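You operate a simulated robot arm through the tools that you are given. There is no shell and no other tool.

You are at the controls of a simulated two-armed robot. One attempt, no reset.

TASK
Soak the brown brick from the drip rack in the soak tray.
Fine: shut the drain first; water over the red line; tap shut before it runs over. Set down upright: what you pick out. Where these are worked on the way, their far stop is far enough and under half their travel is too little: tank tap.

The check looks at the end state, three seconds after you hand in, the way a careful person would. Anything else that was tipped, shoved, dropped, spilled or broken makes it a failure.

THE ROBOT
Two 7-joint arms with fingered hands on one trunk that stands fixed in place. Base frame: the origin is at the foot of the trunk, x ahead of it, y to its left, z up. Units: m, degrees, N and s.
The left shoulder is at [0.06, 0.177, 0.95], the right one opposite. Each reaches about 1 m from its shoulder. Payload 4 kg a hand.
Tool frame (each hand has its own): the origin (TCP) lies between the finger pads and is the grasp point; the fingertips stand 0.037 m ahead of it; z points along the fingers, y is the line along which they close. The gripper opens to 0.124 m; its body begins 0.043 m behind the TCP. The gripper is a hand of 3 fingers: y runs from the thumb to the fingers, the wrist lies at [-0.015, -0.108, -0.202] in the tool frame, and closing takes about 1.5 s.
Orientation is that of the tool frame in the base frame, as [roll, pitch, yaw] about the fixed x, y, z axes, in that order (R = Rz(yaw) Ry(pitch) Rx(roll)). With the fingers straight down and the wrist toward the robot, the tool's x, y and z point along [0, 1, 0], [1, 0, 0] and [0, 0, -1] of the base frame.

THE INTERFACE
- The arms move only by the tool send_rows. It takes "left_targets", "right_targets" or both (then of equal length, played together; a hand with none holds still); each is a list of rows, each a list of 2 entries, a list of its own where there are three numbers: the shift along the tool's x, y, z in m, then the turn, a rotation vector about the tool's x, y, z in degrees. In form: [[[x, y, z], [ax, ay, az]], ...]. A call has 1 to 20 rows; each row shifts and turns the commanded pose from where the row before left it, along the tool's axes as they then stand. "left_hand" and "right_hand" are, for a hand that has rows, the opening, from 0 (shut) to 1 (fully open), set as the call begins (left out, the last holds). Each row takes 0.2 s and may step no farther than 0.05 m and 8.6 degrees from the row before; otherwise, or with a gripper value out of range, the whole call is refused. Where a pose cannot be reached the arm comes as near as it can. A force on the tool above 40 N (or 10 N above the force at the start of the call, whichever is more), or a blocked arm, ends the call early, and 0.2 s more pass. Each finger travels about 0.072 m/s and halts on what it meets, pressing with about 26 N; the grip force reading is that of the motor and also rises with nothing between the fingers. The clock runs only during rows and for 0.2 s after the last one: add rows that do not move to give the fingers time. The reply holds the time, the measured pose of the TCP, the force on the tool along the base axes, the opening and the grip force, in the units named above and with some noise, with the torque about the TCP (base axes, N m) and any sound that the robot's microphone picked up.
- Cameras (640 x 400 px; columns grow to the right, rows downward): "scene" is now at [0.0474, -0.0257, 1.5984]; the picture's right is [-0.31, -0.95, 0.00], its down [-0.64, 0.21, -0.74] and it looks along [0.70, -0.23, -0.67] (base axes); focal length 253 px, centre (320, 200). "left" rides on the left gripper at [-0.064, -0.076, -0.136] in its tool frame; the picture's right is [-0.84, -0.26, 0.48], its down [0.48, -0.76, 0.43] and it looks along [0.26, 0.60, 0.76] (tool axes); focal length 256 px, centre (320, 200). "right" rides on the right gripper at [0.064, -0.076, -0.137] in its tool frame; the picture's right is [-0.84, 0.26, -0.48], its down [-0.48, -0.76, 0.43] and it looks along [-0.26, 0.60, 0.76] (tool axes); focal length 256 px, centre (320, 200). There is no depth. A picture from a camera that has moved, and an enlarged one, comes with that camera's place and axes in the base frame and with its lens.
- camera(camera): a new picture of that camera. The clock stands still meanwhile.
- lift_body(by): slides the trunk up (or, below 0, down) by that many m; the arms and the scene camera ride with it, the base frame stays. It gives what a move gives, with no picture.
- move_fingers(index, middle, thumb_bend, thumb_turn, hand): sets how far each is bent, from 0 (flat) to 1 (curled in); at 0.3 the hand is open as for a grip, at 0.7 the pads meet at the TCP. One left out holds its place. A second passes; each finger stops where it meets its share of the squeeze, and holds until it gets a number again. A gripper value or a shape takes the hand back. It gives what a move gives, with no picture; readings hold the bend of each and the force on the fingers (four entries, about 0 where the hand has none), thumb and palm. thumb_turn goes from beside the hand (0) to across from the fingers (1), as for a grip.
- hand_shape(shape, hand): the hand has 3 fingers and takes this shape, open, in about a second: jaw (thumb against the fingers, like two jaws); tri (thumb and two fingers); tip (a fingertip pinch); poke (one finger out to press); point (the index stretched); flat (the hand flat); cup (the hand cupped); fist (a fist). The gripper value then closes the fingers along that shape, each until it touches; the sizes above hold for jaw. It gives what a move gives, with no picture.
- pan_tilt(pan, tilt): turns the head with the scene camera to pan (to the left, within 86 degrees either way) and tilt (down, from -29 to 69), counted from straight ahead of the robot. It gives what a move gives.
- zoom(camera, box): a new picture of the part [left, top, right, bottom] of that camera's present view, enlarged. The clock stands still meanwhile.
- job_done(): hands the job in; it is judged then, once.

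Nothing tells you positions but the pictures and the camera data. Unless the task says otherwise, let go and move clear before handing in.

The tools are called as name(argument=value, ...) on one line, values as JSON. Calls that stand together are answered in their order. send_rows: Moves the arms, as the interface text tells. Its arguments: {"type":"object","properties":{"left_targets":{"type":"array"},"left_hand":{"type":"number"},"right_targets":{"type":"array"},"right_hand":{"type":"number"}},"required":[]} The other tools are called the same way: lift_body (by) moves the trunk up or down; hand_shape (shape, hand) gives the hand a shape; move_fingers (index, middle, thumb_bend, thumb_turn, hand) moves the fingers one by one; pan_tilt (pan, tilt) turns the head that bears the scene camera; camera (camera) takes a picture; zoom (camera, box) takes an enlarged picture of a part of a camera's view; job_done () hands the job in.

At the start:

```text
time_s: 0.0
left_ee_pos: [0.5195, 0.0176, 1.4168]
left_orientation: [179.9, 0.1, 90.0]
left_wrist_force: [-0.3, 0.3, 0.5]
left_wrist_torque: [0.0, 0.01, 0.01]
left_gripper_width: 0.1237
left_finger_force: 0.0
left_shape: jaw
left_bend: [0.3, 0.3, 0.3, 0.98]
left_finger forces: [0.0, 0.0, 0.1, 0.1, 0.0, 0.0]
right_ee_pos: [0.3924, -0.3944, 1.3533]
right_orientation: [-180.0, 0.0, 90.0]
right_wrist_force: [0.4, 0.2, 0.7]
right_wrist_torque: [-0.02, 0.01, 0.0]
right_gripper_width: 0.1236
right_finger_force: 0.1
right_shape: jaw
right_bend: [0.3, 0.3, 0.3, 0.98]
right_finger forces: [0.0, 0.0, 0.0, 0.1, 0.0, 0.0]
trunk travel left (down, up): [-0.475, 0.115]
head pan, tilt (commanded): [-18.2, 42.3]
```

scene: 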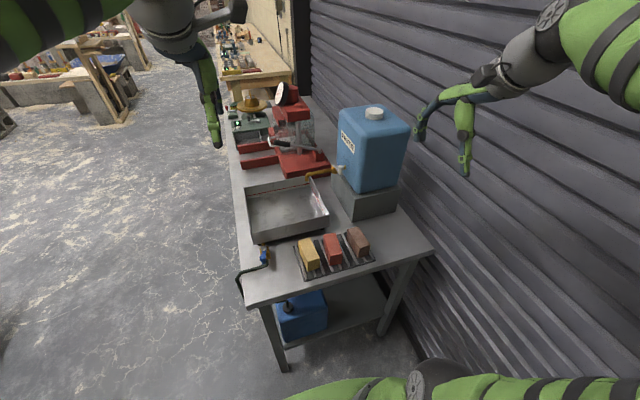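
right: 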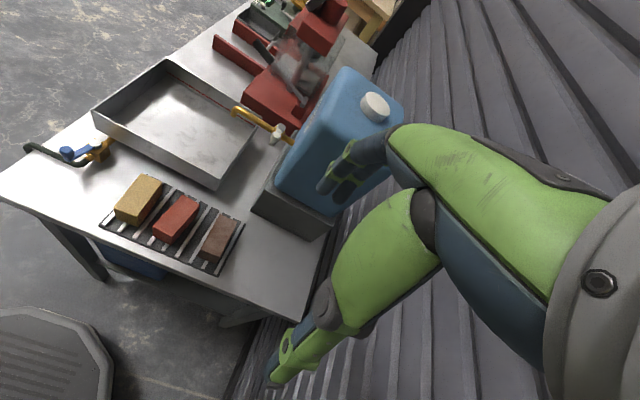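
left: 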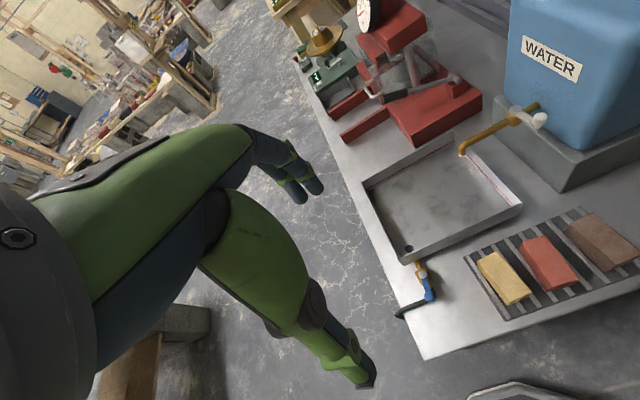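

I see a bench ahead and to the right: a steel soak tray with a drain valve (blue lever) at its near-left corner, a blue water tank with a yellow tap, and a drip rack with a yellow, a red and a brown brick. I'll zoom in on the details before I move.

zoom(camera="scene", box=[220, 90, 440, 300])

zoom(camera="left", box=[340, 60, 640, 360])

zoom(camera="right", box=[0, 40, 340, 290])

```text
1.90 times, centred on (330, 195) of scene
camera zoom: at [0.0474, -0.0257, 1.5984], right [-0.31, -0.95, 0.0], down [-0.64, 0.21, -0.74], along [0.7, -0.23, -0.67], focal length 482 px, centre (301, 210)
```

zoom: 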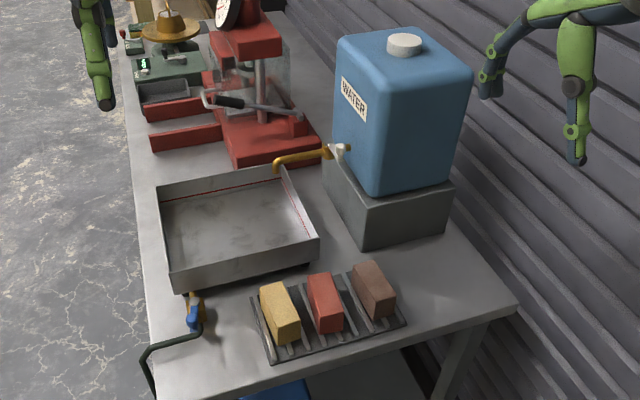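

```text
1.33 times, centred on (490, 210) of left
camera zoom: at [0.4431, -0.0466, 1.553], right [-0.26, -0.84, -0.48], down [-0.76, 0.48, -0.43], along [0.6, 0.26, -0.76], focal length 341 px, centre (93, 187)
```

zoom: 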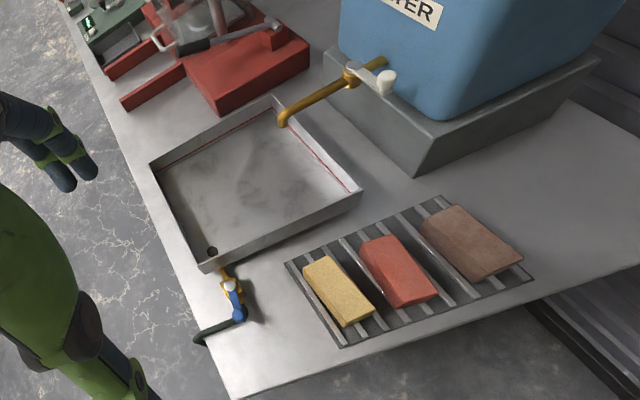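

```text
1.60 times, centred on (170, 165) of right
camera zoom: at [0.3164, -0.3302, 1.4898], right [0.26, -0.84, 0.48], down [-0.76, -0.48, -0.43], along [0.6, -0.26, -0.76], focal length 410 px, centre (560, 256)
```

zoom: 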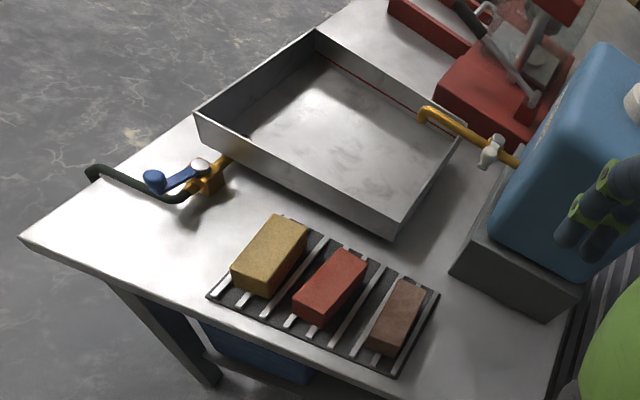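

The tap, tray, valve and rack line up across the three views: brown brick top near [0.53,-0.32,0.92], tap near [0.75,-0.32,1.05], drain valve near [0.60,0.0,0.86]. I'll bring both hands lower, still well clear of everything, so their cameras see the drain valve and the tap up close.

send_rows(left_targets=[[[0, 0, 0.05], [0, 0, 0]], [[0, 0, 0.05], [0, 0, 0]], [[0, -0.02, 0.05], [0, 0, 0]], [[0, -0.02, 0.05], [0, 0, 0]], [[0, -0.02, 0.04], [0, 0, 0]]], right_targets=[[[0, 0, 0.04], [0, 0, 0]], [[0, 0, 0.04], [0, 0, 0]], [[0, 0, 0.04], [0, 0, 0]], [[0, 0, 0.0], [0, 0, 0]], [[0, 0, 0.0], [0, 0, 0]]])

camera(camera="left")

camera(camera="right")

```text
refused: row 3 steps farther than a row can; nothing moved
```

```text
taken
camera left: at [0.4431, -0.0466, 1.553], right [-0.26, -0.84, -0.48], down [-0.76, 0.48, -0.43], along [0.6, 0.26, -0.76], focal length 256 px, centre (320, 200)
```

left: 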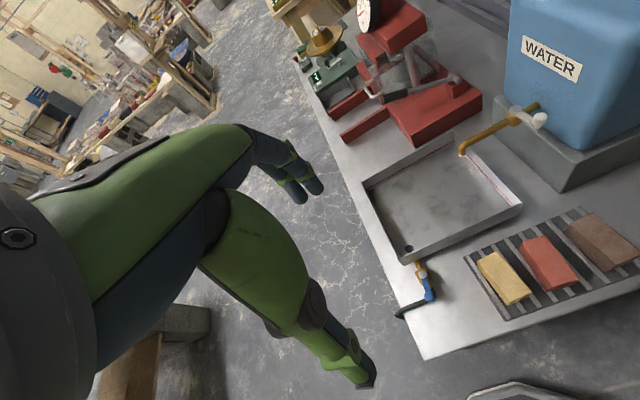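

```text
taken
camera right: at [0.3164, -0.3302, 1.4898], right [0.26, -0.84, 0.48], down [-0.76, -0.48, -0.43], along [0.6, -0.26, -0.76], focal length 256 px, centre (320, 200)
```

right: 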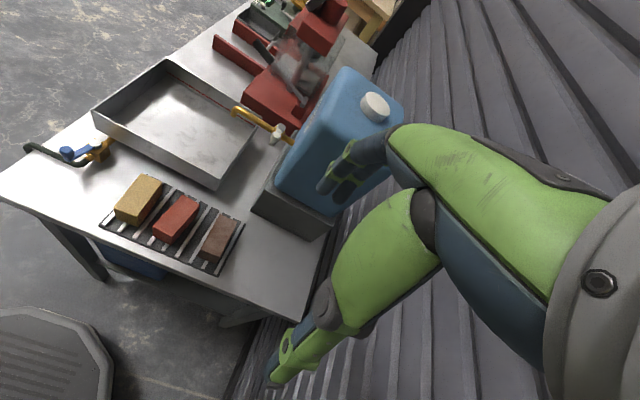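

That call was refused because one diagonal step was slightly too long. I'll repeat the approach with shorter steps.

send_rows(left_targets=[[[0, 0, 0.048], [0, 0, 0]], [[0, 0, 0.048], [0, 0, 0]], [[0, -0.015, 0.045], [0, 0, 0]], [[0, -0.015, 0.045], [0, 0, 0]], [[0, -0.015, 0.045], [0, 0, 0]]], right_targets=[[[0, 0, 0.04], [0, 0, 0]], [[0, 0, 0.04], [0, 0, 0]], [[0, 0, 0.04], [0, 0, 0]], [[0, 0, 0.0], [0, 0, 0]], [[0, 0, 0.0], [0, 0, 0]]])

camera(camera="left")

camera(camera="right")

```text
time_s: 1.2
left_ee_pos: [0.4746, 0.0158, 1.1854]
left_orientation: [-180.0, 0.0, 90.0]
left_wrist_force: [0.4, 0.0, -0.9]
left_wrist_torque: [0.0, -0.04, -0.01]
left_gripper_width: 0.1236
left_finger_force: 0.0
left_shape: jaw
left_bend: [0.3, 0.3, 0.3, 0.98]
left_finger forces: [0.0, 0.0, 0.1, 0.0, 0.1, 0.1]
right_ee_pos: [0.3939, -0.3957, 1.2343]
right_orientation: [-180.0, 0.1, 90.0]
right_wrist_force: [0.5, 0.0, 0.1]
right_wrist_torque: [-0.02, 0.01, 0.02]
right_gripper_width: 0.1239
right_finger_force: 0.0
right_shape: jaw
right_bend: [0.3, 0.3, 0.3, 0.98]
right_finger forces: [0.1, 0.1, 0.0, 0.1, 0.0, 0.0]
trunk travel left (down, up): [-0.475, 0.115]
head pan, tilt (commanded): [-18.2, 42.3]
```

```text
taken
camera left: at [0.3979, -0.0477, 1.3217], right [-0.26, -0.84, -0.48], down [-0.76, 0.48, -0.43], along [0.6, 0.25, -0.76], focal length 256 px, centre (320, 200)
```

left: 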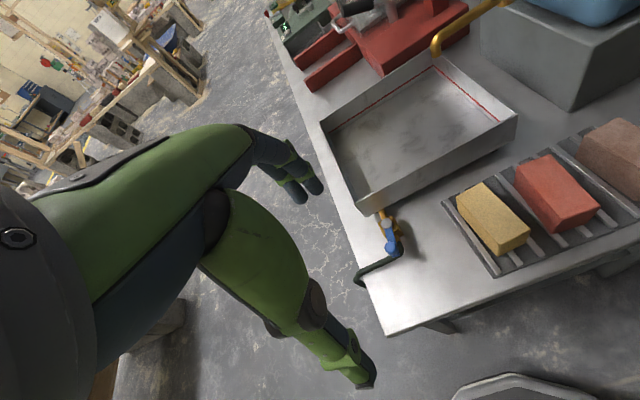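

```text
taken
camera right: at [0.3183, -0.3313, 1.3707], right [0.26, -0.84, 0.48], down [-0.76, -0.48, -0.43], along [0.6, -0.26, -0.76], focal length 256 px, centre (320, 200)
```

right: 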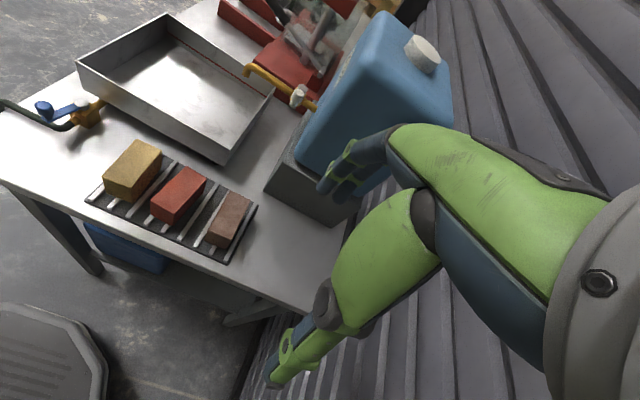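

zoom(camera="left", box=[320, 160, 480, 320])

zoom(camera="right", box=[0, 60, 130, 160])

zoom(camera="scene", box=[225, 225, 305, 305])

zoom(camera="right", box=[230, 50, 350, 140])

zoom(camera="scene", box=[290, 150, 370, 210])

zoom(camera="right", box=[70, 120, 270, 270])

```text
2.50 times, centred on (400, 240) of left
camera zoom: at [0.3979, -0.0477, 1.3217], right [-0.26, -0.84, -0.48], down [-0.76, 0.48, -0.43], along [0.6, 0.25, -0.76], focal length 640 px, centre (120, 100)
```

zoom: 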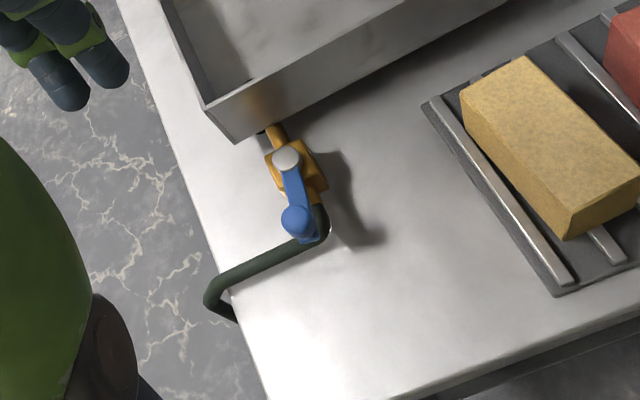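

```text
4.00 times, centred on (65, 110) of right
camera zoom: at [0.3183, -0.3313, 1.3707], right [0.26, -0.84, 0.48], down [-0.76, -0.48, -0.43], along [0.6, -0.26, -0.76], focal length 1024 px, centre (1340, 560)
```

zoom: 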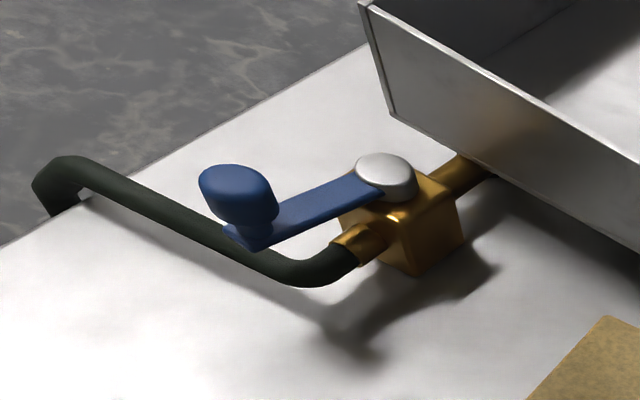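

```text
5.00 times, centred on (265, 265) of scene
camera zoom: at [0.0476, -0.0258, 1.5985], right [-0.31, -0.95, 0.0], down [-0.64, 0.21, -0.74], along [0.7, -0.23, -0.67], focal length 1266 px, centre (595, -125)
```

zoom: 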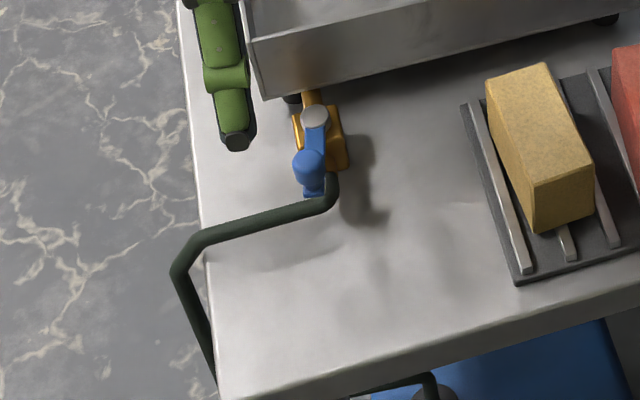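

```text
4.44 times, centred on (290, 95) of right
camera zoom: at [0.3183, -0.3313, 1.3707], right [0.26, -0.84, 0.48], down [-0.76, -0.48, -0.43], along [0.6, -0.26, -0.76], focal length 1138 px, centre (453, 667)
```

zoom: 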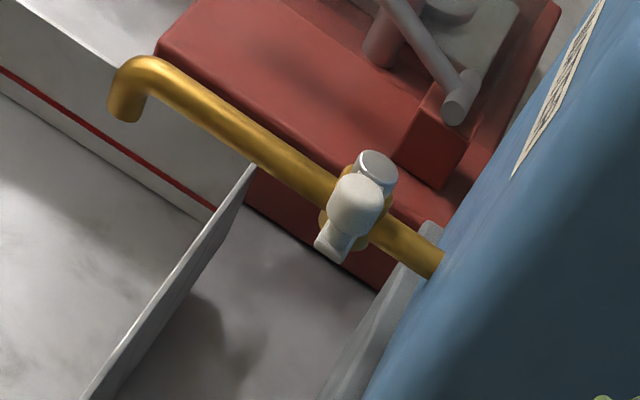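

```text
6.67 times, centred on (330, 180) of scene
camera zoom: at [0.0476, -0.0258, 1.5985], right [-0.31, -0.95, 0.0], down [-0.64, 0.21, -0.74], along [0.7, -0.23, -0.67], focal length 1688 px, centre (253, 333)
```

zoom: 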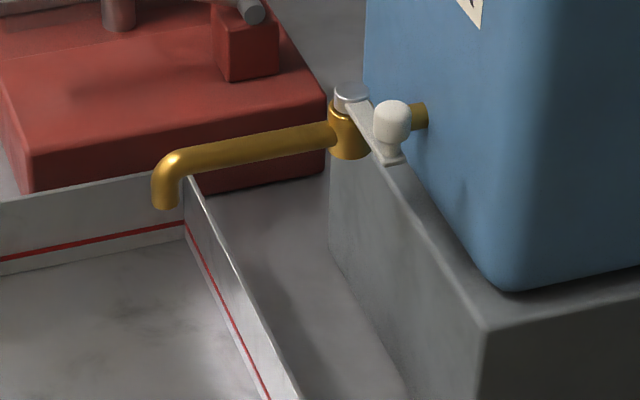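

```text
2.67 times, centred on (170, 195) of right
camera zoom: at [0.3183, -0.3313, 1.3707], right [0.26, -0.84, 0.48], down [-0.76, -0.48, -0.43], along [0.6, -0.26, -0.76], focal length 683 px, centre (720, 213)
```

zoom: 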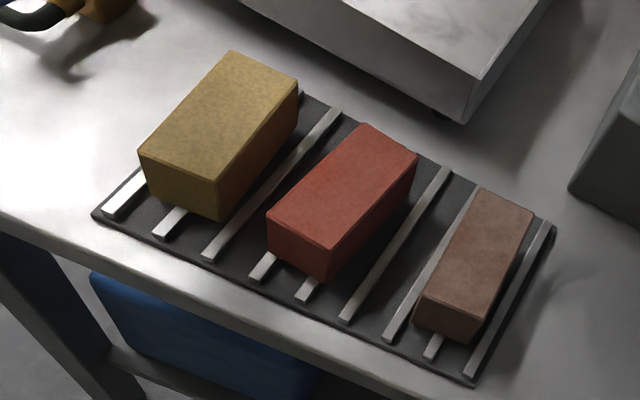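

Both handles turn about a vertical pin:
- **Drain:** the blue lever is still almost in line with its pipe, so the drain is open. Pin near [0.612,-0.010], knob near [0.561,0.002,0.911].
- **Tank tap:** the white lever is across its spout, so it's closed. Pin near [0.787,-0.327], knob near [0.730,-0.328,1.077].

The brown brick is about 9.5 x 3.5 x 5 cm. The drain comes first, so I'll turn the left hand and bring it over the blue knob.

send_rows(left_targets=[[[0, 0, 0], [0, 0, 6.5]], [[0, 0, 0], [0, 0, 6.5]], [[0.0015, 0.0218, 0.0388], [0, 0, 0]], [[0.0015, 0.0218, 0.0388], [0, 0, 0]], [[0.0015, 0.0218, 0.0388], [0, 0, 0]], [[0.0015, 0.0218, 0.035], [0, 0, 0]], [[0, 0, 0], [0, 0, 0]], [[0, 0, 0], [0, 0, 0]]], left_hand=0.5)

camera(camera="left")

camera(camera="scene")

camera(camera="right")

```text
time_s: 3.0
left_ee_pos: [0.5595, 0.0042, 1.0345]
left_orientation: [-180.0, -0.1, 77.0]
left_wrist_force: [-0.3, 0.0, -0.2]
left_wrist_torque: [0.02, -0.02, 0.01]
left_gripper_width: 0.0622
left_finger_force: 0.0
left_shape: jaw
left_bend: [0.42, 0.46, 0.56, 1.0]
left_finger forces: [0.0, 0.1, 0.1, 0.0, 0.0, 0.1]
right_ee_pos: [0.3939, -0.3943, 1.2341]
right_orientation: [180.0, 0.1, 90.0]
right_wrist_force: [-0.2, -0.2, -0.3]
right_wrist_torque: [0.04, 0.0, -0.01]
right_gripper_width: 0.1235
right_finger_force: 0.1
right_shape: jaw
right_bend: [0.3, 0.3, 0.3, 0.98]
right_finger forces: [0.0, 0.1, 0.0, 0.0, 0.0, 0.0]
trunk travel left (down, up): [-0.475, 0.115]
head pan, tilt (commanded): [-18.2, 42.3]
```

```text
taken
camera left: at [0.4706, -0.0419, 1.1709], right [-0.44, -0.76, -0.48], down [-0.63, 0.64, -0.43], along [0.64, 0.11, -0.76], focal length 256 px, centre (320, 200)
```

left: 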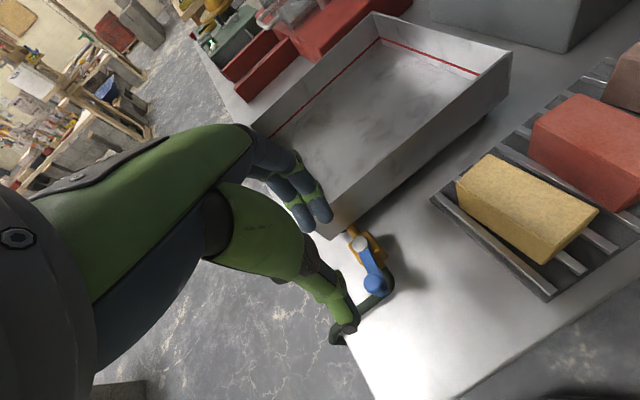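

```text
taken
camera scene: at [0.0475, -0.0257, 1.5984], right [-0.31, -0.95, 0.0], down [-0.64, 0.21, -0.74], along [0.7, -0.23, -0.67], focal length 253 px, centre (320, 200)
```

scene: 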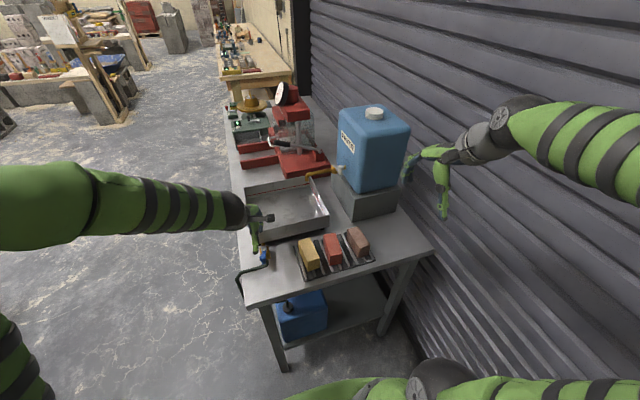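

```text
taken
camera right: at [0.3183, -0.3313, 1.3708], right [0.26, -0.84, 0.48], down [-0.76, -0.48, -0.43], along [0.6, -0.26, -0.76], focal length 256 px, centre (320, 200)
```

right: 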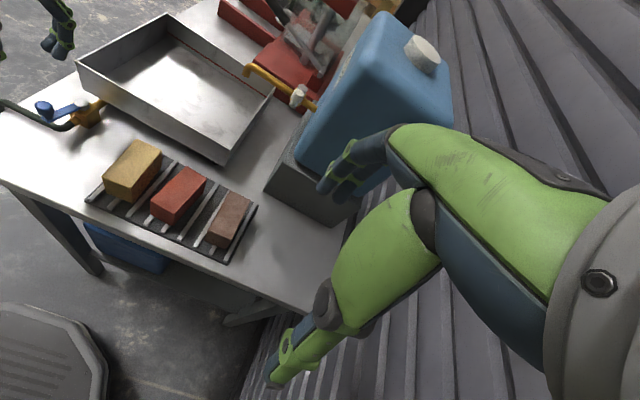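

The left hand is now above the valve and the picture gives me a closer look. I'll zoom in to refine the knob position and see how the fingers sit.

zoom(camera="left", box=[230, 130, 470, 370])

zoom(camera="scene", box=[220, 180, 320, 280])

zoom(camera="right", box=[0, 0, 160, 140])

```text
1.67 times, centred on (350, 250) of left
camera zoom: at [0.4706, -0.0419, 1.1709], right [-0.44, -0.76, -0.48], down [-0.63, 0.64, -0.43], along [0.64, 0.11, -0.76], focal length 427 px, centre (270, 117)
```

zoom: 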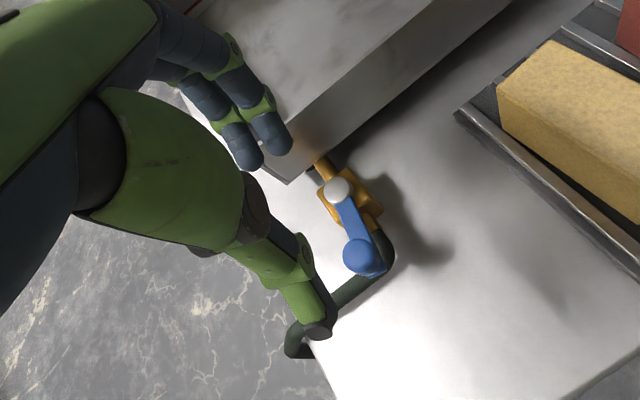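

```text
4.00 times, centred on (270, 230) of scene
camera zoom: at [0.0475, -0.0257, 1.5984], right [-0.31, -0.95, 0.0], down [-0.64, 0.21, -0.74], along [0.7, -0.23, -0.67], focal length 1013 px, centre (520, 80)
```

zoom: 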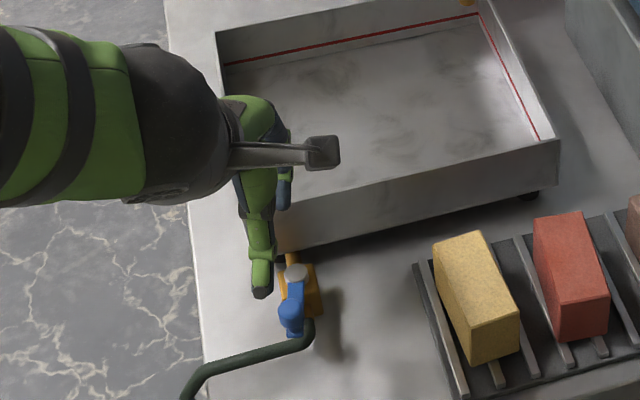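

```text
2.86 times, centred on (80, 70) of right
camera zoom: at [0.3183, -0.3313, 1.3708], right [0.26, -0.84, 0.48], down [-0.76, -0.48, -0.43], along [0.6, -0.26, -0.76], focal length 731 px, centre (1006, 571)
```

zoom: 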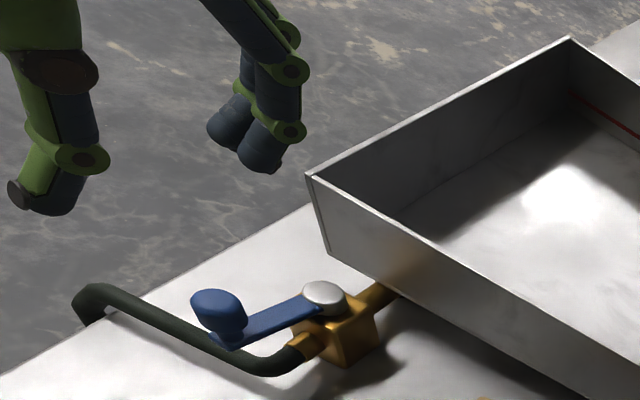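

The knob measures the same from three views, about 2.1 cm across with its centre near z 0.912, and the hand geometry checks out. I'll narrow the fingers and stop just above the knob to confirm it sits between them.

send_rows(left_targets=[[[0, 0, 0], [0, 0, 0]], [[-0.0011, -0.0004, 0.022], [0, 0, 0]], [[-0.0011, -0.0004, 0.022], [0, 0, 0]], [[-0.0012, -0.0005, 0.022], [0, 0, 0]], [[0, 0, 0], [0, 0, 0]]], left_hand=0.35)

zoom(camera="left", box=[230, 130, 470, 370])

zoom(camera="scene", box=[220, 180, 320, 280])

zoom(camera="right", box=[0, 0, 160, 140])

```text
time_s: 4.2
left_ee_pos: [0.5578, -0.0006, 0.9679]
left_orientation: [-180.0, 0.0, 77.1]
left_wrist_force: [-0.4, 0.6, 0.3]
left_wrist_torque: [0.01, 0.03, -0.02]
left_gripper_width: 0.0437
left_finger_force: 0.1
left_shape: jaw
left_bend: [0.49, 0.52, 0.6, 1.0]
left_finger forces: [0.0, 0.0, 0.0, 0.1, 0.1, 0.0]
right_ee_pos: [0.3926, -0.3946, 1.2352]
right_orientation: [179.9, 0.0, 90.0]
right_wrist_force: [-0.1, 0.9, 0.6]
right_wrist_torque: [0.01, 0.0, -0.02]
right_gripper_width: 0.124
right_finger_force: 0.1
right_shape: jaw
right_bend: [0.3, 0.3, 0.3, 0.98]
right_finger forces: [0.1, 0.0, 0.1, 0.1, 0.0, 0.1]
trunk travel left (down, up): [-0.475, 0.115]
head pan, tilt (commanded): [-18.2, 42.3]
```

```text
1.67 times, centred on (350, 250) of left
camera zoom: at [0.4686, -0.0452, 1.1042], right [-0.44, -0.76, -0.48], down [-0.63, 0.64, -0.43], along [0.64, 0.11, -0.76], focal length 427 px, centre (270, 117)
```

zoom: 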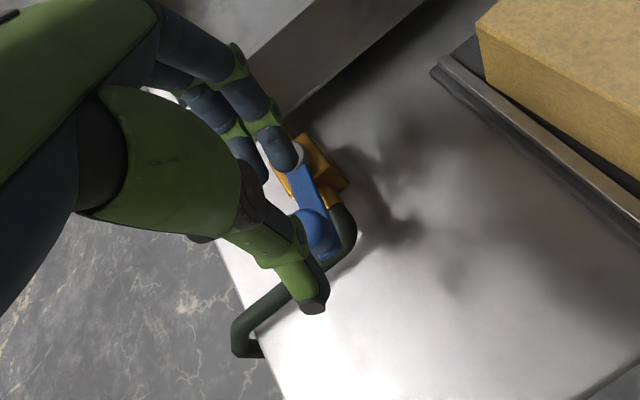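

```text
4.00 times, centred on (270, 230) of scene
camera zoom: at [0.0472, -0.0258, 1.5984], right [-0.31, -0.95, 0.0], down [-0.64, 0.21, -0.74], along [0.7, -0.23, -0.67], focal length 1013 px, centre (520, 80)
```

zoom: 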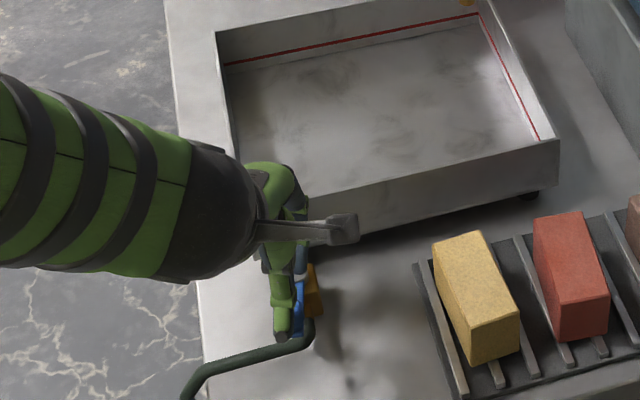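

```text
2.86 times, centred on (80, 70) of right
camera zoom: at [0.318, -0.3313, 1.3709], right [0.26, -0.84, 0.48], down [-0.76, -0.48, -0.43], along [0.6, -0.26, -0.76], focal length 731 px, centre (1006, 571)
```

zoom: 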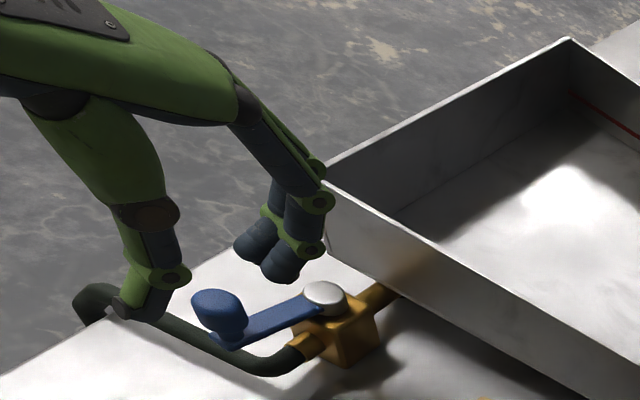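

The thumb is on the near side of the knob and the two fingers are between the knob and the pin, all above the lever plate. I'll lower onto the knob and close gently.

send_rows(left_targets=[[[0, 0, 0.013], [0, 0, 0]], [[0, 0, 0.013], [0, 0, 0]], [[0, 0, 0.011], [0, 0, 0]], [[0, 0, 0], [0, 0, 0]]], left_hand=0.35)

zoom(camera="right", box=[0, 0, 160, 140])

zoom(camera="left", box=[230, 130, 470, 370])

```text
time_s: 5.2
left_ee_pos: [0.5547, 0.0007, 0.9323]
left_orientation: [-179.7, 0.1, 77.0]
left_wrist_force: [-23.5, 3.7, 11.3]
left_wrist_torque: [0.01, 0.16, -0.02]
left_gripper_width: 0.0272
left_finger_force: 26.0
left_shape: jaw
left_bend: [0.73, 0.64, 0.62, 1.0]
left_finger forces: [10.7, 1.4, 0.0, 0.1, 35.7, 0.0]
right_ee_pos: [0.39, -0.3947, 1.236]
right_orientation: [179.9, 0.0, 90.0]
right_wrist_force: [0.0, -0.6, 0.1]
right_wrist_torque: [-0.01, -0.01, 0.02]
right_gripper_width: 0.1237
right_finger_force: 0.1
right_shape: jaw
right_bend: [0.3, 0.3, 0.3, 0.98]
right_finger forces: [0.1, 0.1, 0.1, 0.1, 0.1, 0.0]
trunk travel left (down, up): [-0.475, 0.115]
head pan, tilt (commanded): [-18.2, 42.3]
```

```text
2.86 times, centred on (80, 70) of right
camera zoom: at [0.3147, -0.3305, 1.3719], right [0.26, -0.84, 0.48], down [-0.76, -0.48, -0.44], along [0.6, -0.26, -0.76], focal length 731 px, centre (1006, 571)
```

zoom: 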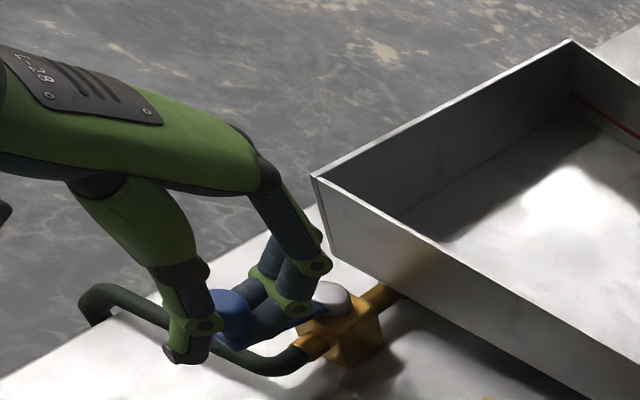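

```text
1.67 times, centred on (350, 250) of left
camera zoom: at [0.4652, -0.044, 1.0686], right [-0.44, -0.76, -0.48], down [-0.63, 0.64, -0.43], along [0.64, 0.11, -0.76], focal length 427 px, centre (270, 117)
```

zoom: 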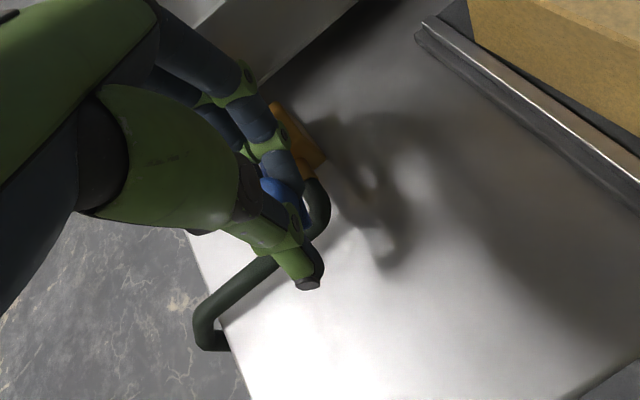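

The hand is down, but the thumb is pressing on the knob before I've closed it (about 24 N toward the robot), so I'm a few mm too far forward. I'll ease back along x and then close properly.

send_rows(left_targets=[[[0, -0.003, 0], [0, 0, 0]], [[0, -0.003, -0.001], [0, 0, 0]], [[0, 0, 0], [0, 0, 0]]])

```text
time_s: 6.0
left_ee_pos: [0.5523, 0.0, 0.9311]
left_orientation: [-180.0, 0.1, 76.9]
left_wrist_force: [-13.9, 1.8, 2.9]
left_wrist_torque: [-0.08, -0.08, -0.01]
left_gripper_width: 0.0255
left_finger_force: 26.3
left_shape: jaw
left_bend: [0.6, 0.63, 0.63, 1.0]
left_finger forces: [15.5, 2.6, 0.0, 0.1, 29.8, 0.1]
right_ee_pos: [0.3925, -0.3945, 1.234]
right_orientation: [179.9, 0.0, 90.0]
right_wrist_force: [-0.5, 0.3, -0.1]
right_wrist_torque: [0.01, 0.0, -0.02]
right_gripper_width: 0.1237
right_finger_force: 0.0
right_shape: jaw
right_bend: [0.3, 0.3, 0.3, 0.98]
right_finger forces: [0.0, 0.0, 0.1, 0.0, 0.0, 0.0]
trunk travel left (down, up): [-0.475, 0.115]
head pan, tilt (commanded): [-18.2, 42.3]
```

Forces have settled and the knob is held between thumb and fingers. I'll try a first small turn toward +y about the valve pin, turning the hand with the lever, and watch the forces.

send_rows(left_targets=[[[0.0074, 0.0005, 0], [0, 0, 7]], [[0.0074, 0.0005, 0], [0, 0, 7]]])

zoom(camera="right", box=[0, 0, 160, 140])

```text
time_s: 6.6
left_ee_pos: [0.5578, 0.0156, 0.9324]
left_orientation: [179.9, 0.0, 63.0]
left_wrist_force: [-17.0, 8.5, 6.5]
left_wrist_torque: [-0.06, 0.0, -0.05]
left_gripper_width: 0.0253
left_finger_force: 26.4
left_shape: jaw
left_bend: [0.6, 0.63, 0.63, 1.0]
left_finger forces: [17.0, 2.7, 0.0, 0.1, 33.2, 0.0]
right_ee_pos: [0.3921, -0.3934, 1.2341]
right_orientation: [179.8, -0.1, 90.1]
right_wrist_force: [0.3, 0.6, -0.5]
right_wrist_torque: [0.04, -0.02, 0.0]
right_gripper_width: 0.1239
right_finger_force: 0.0
right_shape: jaw
right_bend: [0.3, 0.3, 0.3, 0.98]
right_finger forces: [0.0, 0.1, 0.0, 0.1, 0.0, 0.1]
trunk travel left (down, up): [-0.475, 0.115]
head pan, tilt (commanded): [-18.2, 42.3]
```

```text
2.86 times, centred on (80, 70) of right
camera zoom: at [0.3165, -0.3301, 1.3717], right [0.26, -0.84, 0.48], down [-0.76, -0.48, -0.44], along [0.6, -0.26, -0.76], focal length 731 px, centre (1006, 571)
```

zoom: 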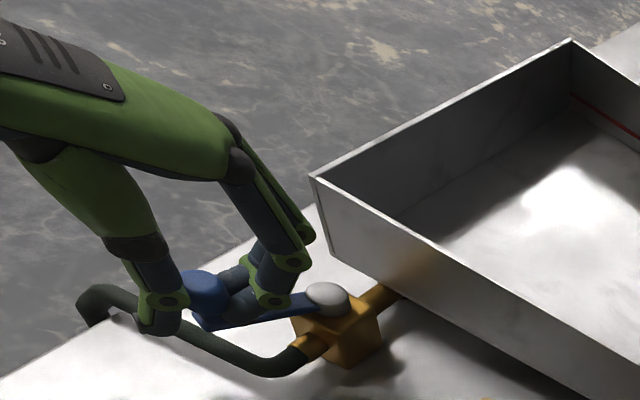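

The lever is following the hand smoothly with almost no sideways resistance. I'll continue round, relieving a little of the radial push.

send_rows(left_targets=[[[0.0074, -0.001, 0], [0, 0, 7]], [[0.0074, -0.0005, 0], [0, 0, 7]], [[0.0074, 0.0005, 0], [0, 0, 7]], [[0.0074, 0.0005, 0], [0, 0, 7]], [[0.0074, 0.0005, 0], [0, 0, 7]]])

zoom(camera="right", box=[0, 0, 160, 140])

zoom(camera="scene", box=[220, 180, 320, 280])

```text
time_s: 7.8
left_ee_pos: [0.5807, 0.0443, 0.9324]
left_orientation: [180.0, -0.2, 27.9]
left_wrist_force: [-5.7, 9.0, 5.9]
left_wrist_torque: [-0.22, -0.12, 0.03]
left_gripper_width: 0.024
left_finger_force: 25.9
left_shape: jaw
left_bend: [0.59, 0.63, 0.64, 1.0]
left_finger forces: [21.3, 4.0, 0.1, 0.1, 26.8, 0.0]
right_ee_pos: [0.3922, -0.3925, 1.2345]
right_orientation: [-180.0, 0.0, 90.0]
right_wrist_force: [-0.9, -0.7, 0.4]
right_wrist_torque: [-0.02, 0.01, -0.03]
right_gripper_width: 0.1236
right_finger_force: 0.1
right_shape: jaw
right_bend: [0.3, 0.3, 0.3, 0.98]
right_finger forces: [0.1, 0.1, 0.0, 0.0, 0.1, 0.1]
trunk travel left (down, up): [-0.475, 0.115]
head pan, tilt (commanded): [-18.2, 42.3]
```

```text
2.86 times, centred on (80, 70) of right
camera zoom: at [0.3174, -0.3307, 1.3712], right [0.26, -0.84, 0.48], down [-0.76, -0.48, -0.43], along [0.6, -0.26, -0.76], focal length 731 px, centre (1006, 571)
```

zoom: 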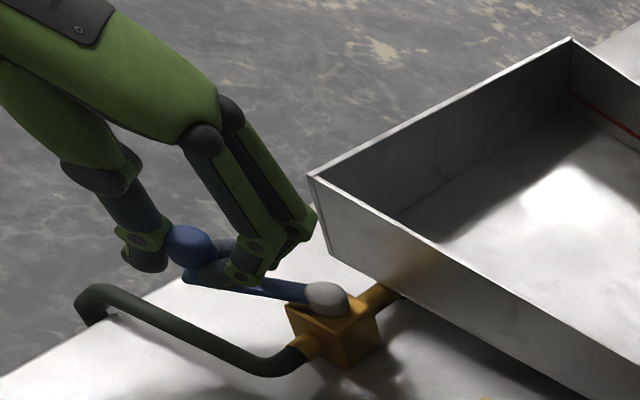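

```text
4.00 times, centred on (270, 230) of scene
camera zoom: at [0.0464, -0.0251, 1.5985], right [-0.31, -0.95, 0.0], down [-0.64, 0.21, -0.74], along [0.7, -0.23, -0.67], focal length 1013 px, centre (520, 80)
```

zoom: 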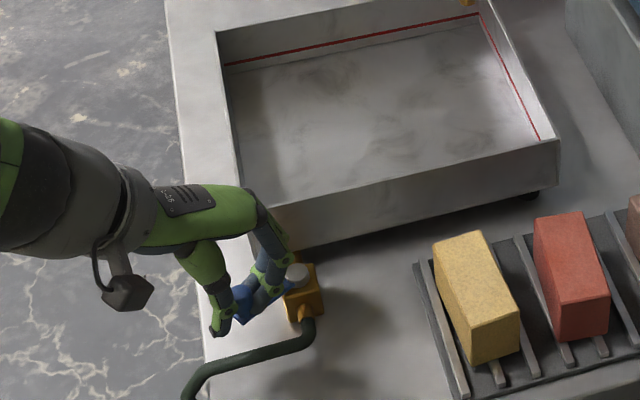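

The lever is about two-thirds of the way round and still moving freely. I'll go on to the stop.

send_rows(left_targets=[[[0.0074, 0.0003, 0], [0, 0, 7]], [[0.0074, 0.0003, 0], [0, 0, 7]], [[0.0074, 0.0003, 0], [0, 0, 7]], [[0.0055, 0.0003, 0], [0, 0, 5]]])

zoom(camera="right", box=[0, 0, 160, 140])

zoom(camera="scene", box=[220, 180, 320, 280])

```text
time_s: 8.8
left_ee_pos: [0.6086, 0.0508, 0.9319]
left_orientation: [180.0, -0.1, 1.9]
left_wrist_force: [1.1, 10.0, 8.6]
left_wrist_torque: [-0.28, 0.03, -0.02]
left_gripper_width: 0.024
left_finger_force: 26.3
left_shape: jaw
left_bend: [0.59, 0.63, 0.64, 1.0]
left_finger forces: [23.4, 4.1, 0.0, 0.0, 27.2, 0.0]
right_ee_pos: [0.3926, -0.3941, 1.2336]
right_orientation: [-180.0, 0.0, 90.1]
right_wrist_force: [0.2, 0.0, -0.1]
right_wrist_torque: [0.0, 0.02, 0.0]
right_gripper_width: 0.1236
right_finger_force: 0.1
right_shape: jaw
right_bend: [0.3, 0.3, 0.3, 0.98]
right_finger forces: [0.0, 0.1, 0.0, 0.0, 0.0, 0.1]
trunk travel left (down, up): [-0.475, 0.115]
head pan, tilt (commanded): [-18.2, 42.3]
```

```text
2.86 times, centred on (80, 70) of right
camera zoom: at [0.3179, -0.3303, 1.3712], right [0.26, -0.84, 0.48], down [-0.76, -0.48, -0.43], along [0.6, -0.26, -0.76], focal length 731 px, centre (1006, 571)
```

zoom: 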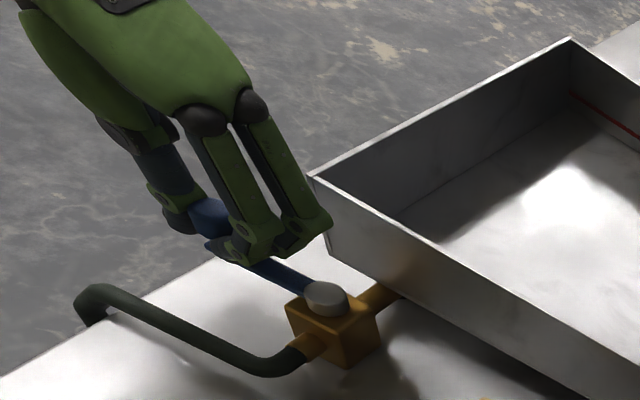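

```text
4.00 times, centred on (270, 230) of scene
camera zoom: at [0.047, -0.0246, 1.5985], right [-0.31, -0.95, 0.0], down [-0.64, 0.21, -0.74], along [0.7, -0.23, -0.67], focal length 1013 px, centre (520, 80)
```

zoom: 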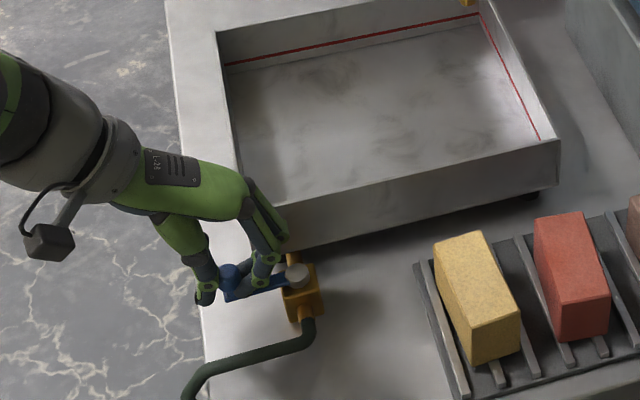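

The lever is now square across the pipe with no stop felt yet. I'll press on a few degrees to see whether I'm at the stop, watching the gap between the fingers and the tray corner.

send_rows(left_targets=[[[0.004, 0.0002, 0], [0, 0, 3.8]], [[0.003, 0.0002, 0], [0, 0, 2.5]]])

zoom(camera="right", box=[0, 0, 160, 140])

zoom(camera="left", box=[230, 130, 470, 370])

```text
time_s: 9.4
left_ee_pos: [0.6133, 0.0508, 0.9321]
left_orientation: [179.9, 0.1, -4.4]
left_wrist_force: [-11.5, 13.8, 14.2]
left_wrist_torque: [-0.25, 0.4, -0.06]
left_gripper_width: 0.024
left_finger_force: 25.8
left_shape: jaw
left_bend: [0.59, 0.63, 0.64, 1.0]
left_finger forces: [31.0, 2.1, 0.0, 0.0, 30.0, 0.0]
right_ee_pos: [0.3917, -0.3934, 1.2354]
right_orientation: [179.9, 0.1, 90.0]
right_wrist_force: [0.6, 0.3, -0.2]
right_wrist_torque: [-0.02, -0.01, 0.0]
right_gripper_width: 0.1236
right_finger_force: 0.1
right_shape: jaw
right_bend: [0.3, 0.3, 0.3, 0.98]
right_finger forces: [0.1, 0.1, 0.0, 0.0, 0.1, 0.1]
trunk travel left (down, up): [-0.475, 0.115]
head pan, tilt (commanded): [-18.2, 42.3]
```

```text
2.86 times, centred on (80, 70) of right
camera zoom: at [0.3163, -0.3301, 1.3717], right [0.26, -0.84, 0.48], down [-0.76, -0.48, -0.44], along [0.6, -0.26, -0.76], focal length 731 px, centre (1006, 571)
```

zoom: 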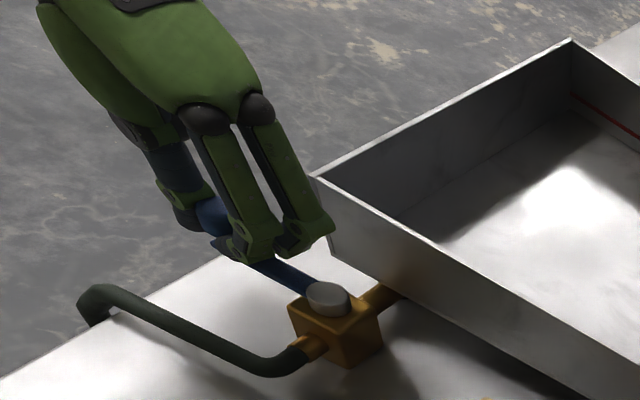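

```text
1.67 times, centred on (350, 250) of left
camera zoom: at [0.5547, 0.1316, 1.0687], right [-0.82, 0.32, -0.48], down [0.54, 0.72, -0.44], along [0.21, -0.62, -0.76], focal length 427 px, centre (270, 117)
```

zoom: 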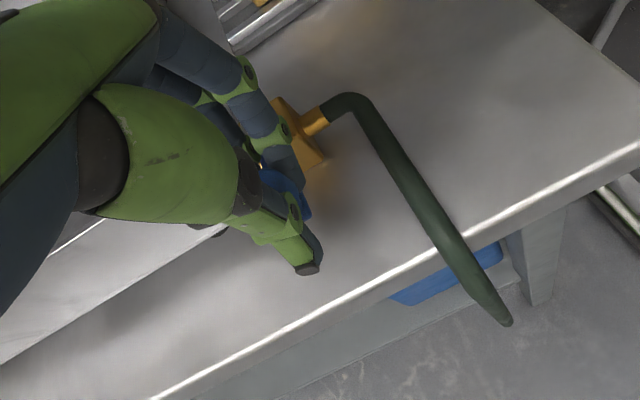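

The sideways force jumped (about -11 N in x) while the hand hardly moved, so the lever is at its stop, square across the pipe: the drain is shut. I'll open the fingers, lift straight off, and look.

send_rows(left_targets=[[[-0.001, 0, 0], [0, 0, 0]], [[0, 0, 0], [0, 0, 0]], [[0, 0, 0], [0, 0, 0]], [[0, 0, -0.015], [0, 0, 0]], [[0, 0, -0.02], [0, 0, 0]], [[0, 0, -0.03], [0, 0, 0]], [[0, 0, -0.04], [0, 0, 0]]], left_hand=0.38)

zoom(camera="right", box=[0, 0, 160, 140])

zoom(camera="scene", box=[220, 180, 320, 280])

```text
time_s: 11.0
left_ee_pos: [0.6155, 0.051, 1.0382]
left_orientation: [180.0, 0.0, -4.2]
left_wrist_force: [0.5, 0.1, 0.4]
left_wrist_torque: [0.04, 0.01, 0.0]
left_gripper_width: 0.0468
left_finger_force: 0.0
left_shape: jaw
left_bend: [0.48, 0.51, 0.59, 1.0]
left_finger forces: [0.0, 0.1, 0.0, 0.1, 0.0, 0.1]
right_ee_pos: [0.3923, -0.3947, 1.2339]
right_orientation: [179.9, 0.0, 90.0]
right_wrist_force: [0.2, 0.3, 1.2]
right_wrist_torque: [-0.04, 0.01, -0.01]
right_gripper_width: 0.1237
right_finger_force: 0.0
right_shape: jaw
right_bend: [0.3, 0.3, 0.3, 0.98]
right_finger forces: [0.0, 0.0, 0.0, 0.0, 0.0, 0.1]
trunk travel left (down, up): [-0.475, 0.115]
head pan, tilt (commanded): [-18.2, 42.3]
```

```text
2.86 times, centred on (80, 70) of right
camera zoom: at [0.3178, -0.3313, 1.3709], right [0.26, -0.84, 0.48], down [-0.76, -0.48, -0.43], along [0.6, -0.26, -0.76], focal length 731 px, centre (1006, 571)
```

zoom: 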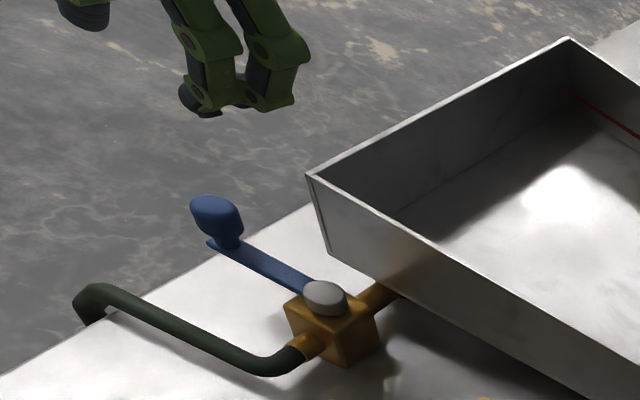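

```text
4.00 times, centred on (270, 230) of scene
camera zoom: at [0.047, -0.0257, 1.5984], right [-0.31, -0.95, 0.0], down [-0.64, 0.21, -0.74], along [0.7, -0.23, -0.67], focal length 1013 px, centre (520, 80)
```

zoom: 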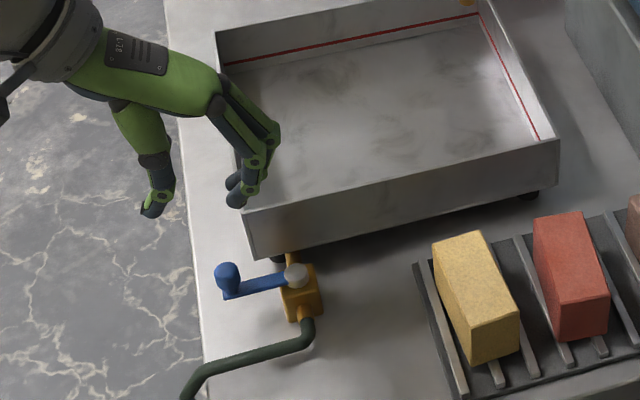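

The drain lever is square across its pipe and the tray hasn't moved. Next is the brown brick, so I'll take close views to pin down its size and position.

camera(camera="left")

zoom(camera="scene", box=[285, 210, 395, 290])

zoom(camera="right", box=[140, 150, 280, 270])

```text
taken
camera left: at [0.5576, 0.1309, 1.1741], right [-0.82, 0.32, -0.48], down [0.54, 0.72, -0.43], along [0.21, -0.61, -0.76], focal length 256 px, centre (320, 200)
```

left: 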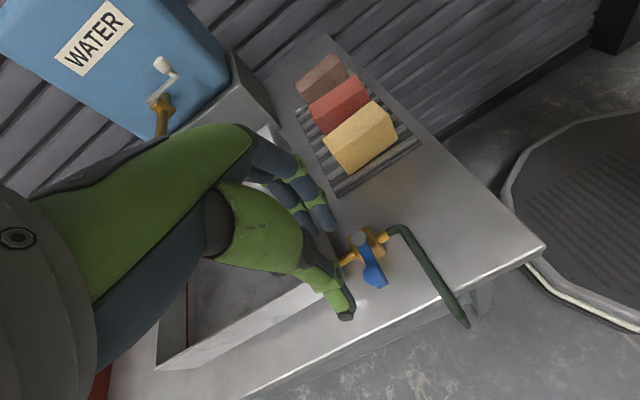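

```text
5.00 times, centred on (340, 250) of scene
camera zoom: at [0.047, -0.0257, 1.5984], right [-0.31, -0.95, 0.0], down [-0.64, 0.21, -0.74], along [0.7, -0.23, -0.67], focal length 1266 px, centre (220, -50)
```

zoom: 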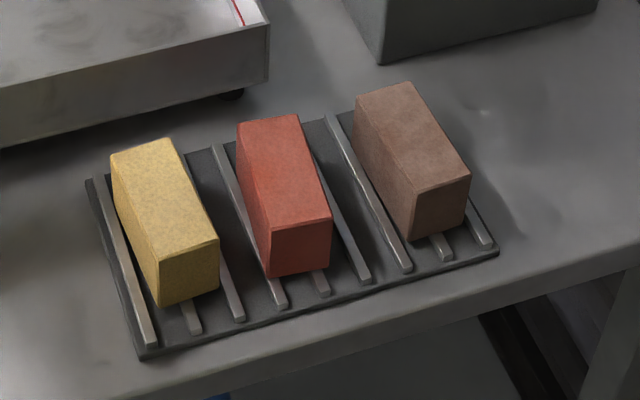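

```text
3.33 times, centred on (210, 210) of right
camera zoom: at [0.3178, -0.3313, 1.3709], right [0.26, -0.84, 0.48], down [-0.76, -0.48, -0.43], along [0.6, -0.26, -0.76], focal length 853 px, centre (687, 167)
```

zoom: 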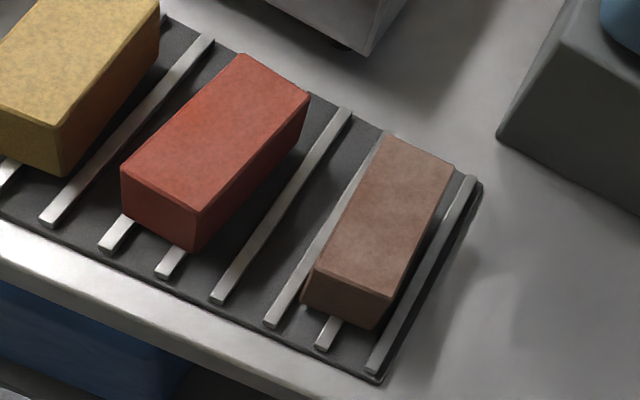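

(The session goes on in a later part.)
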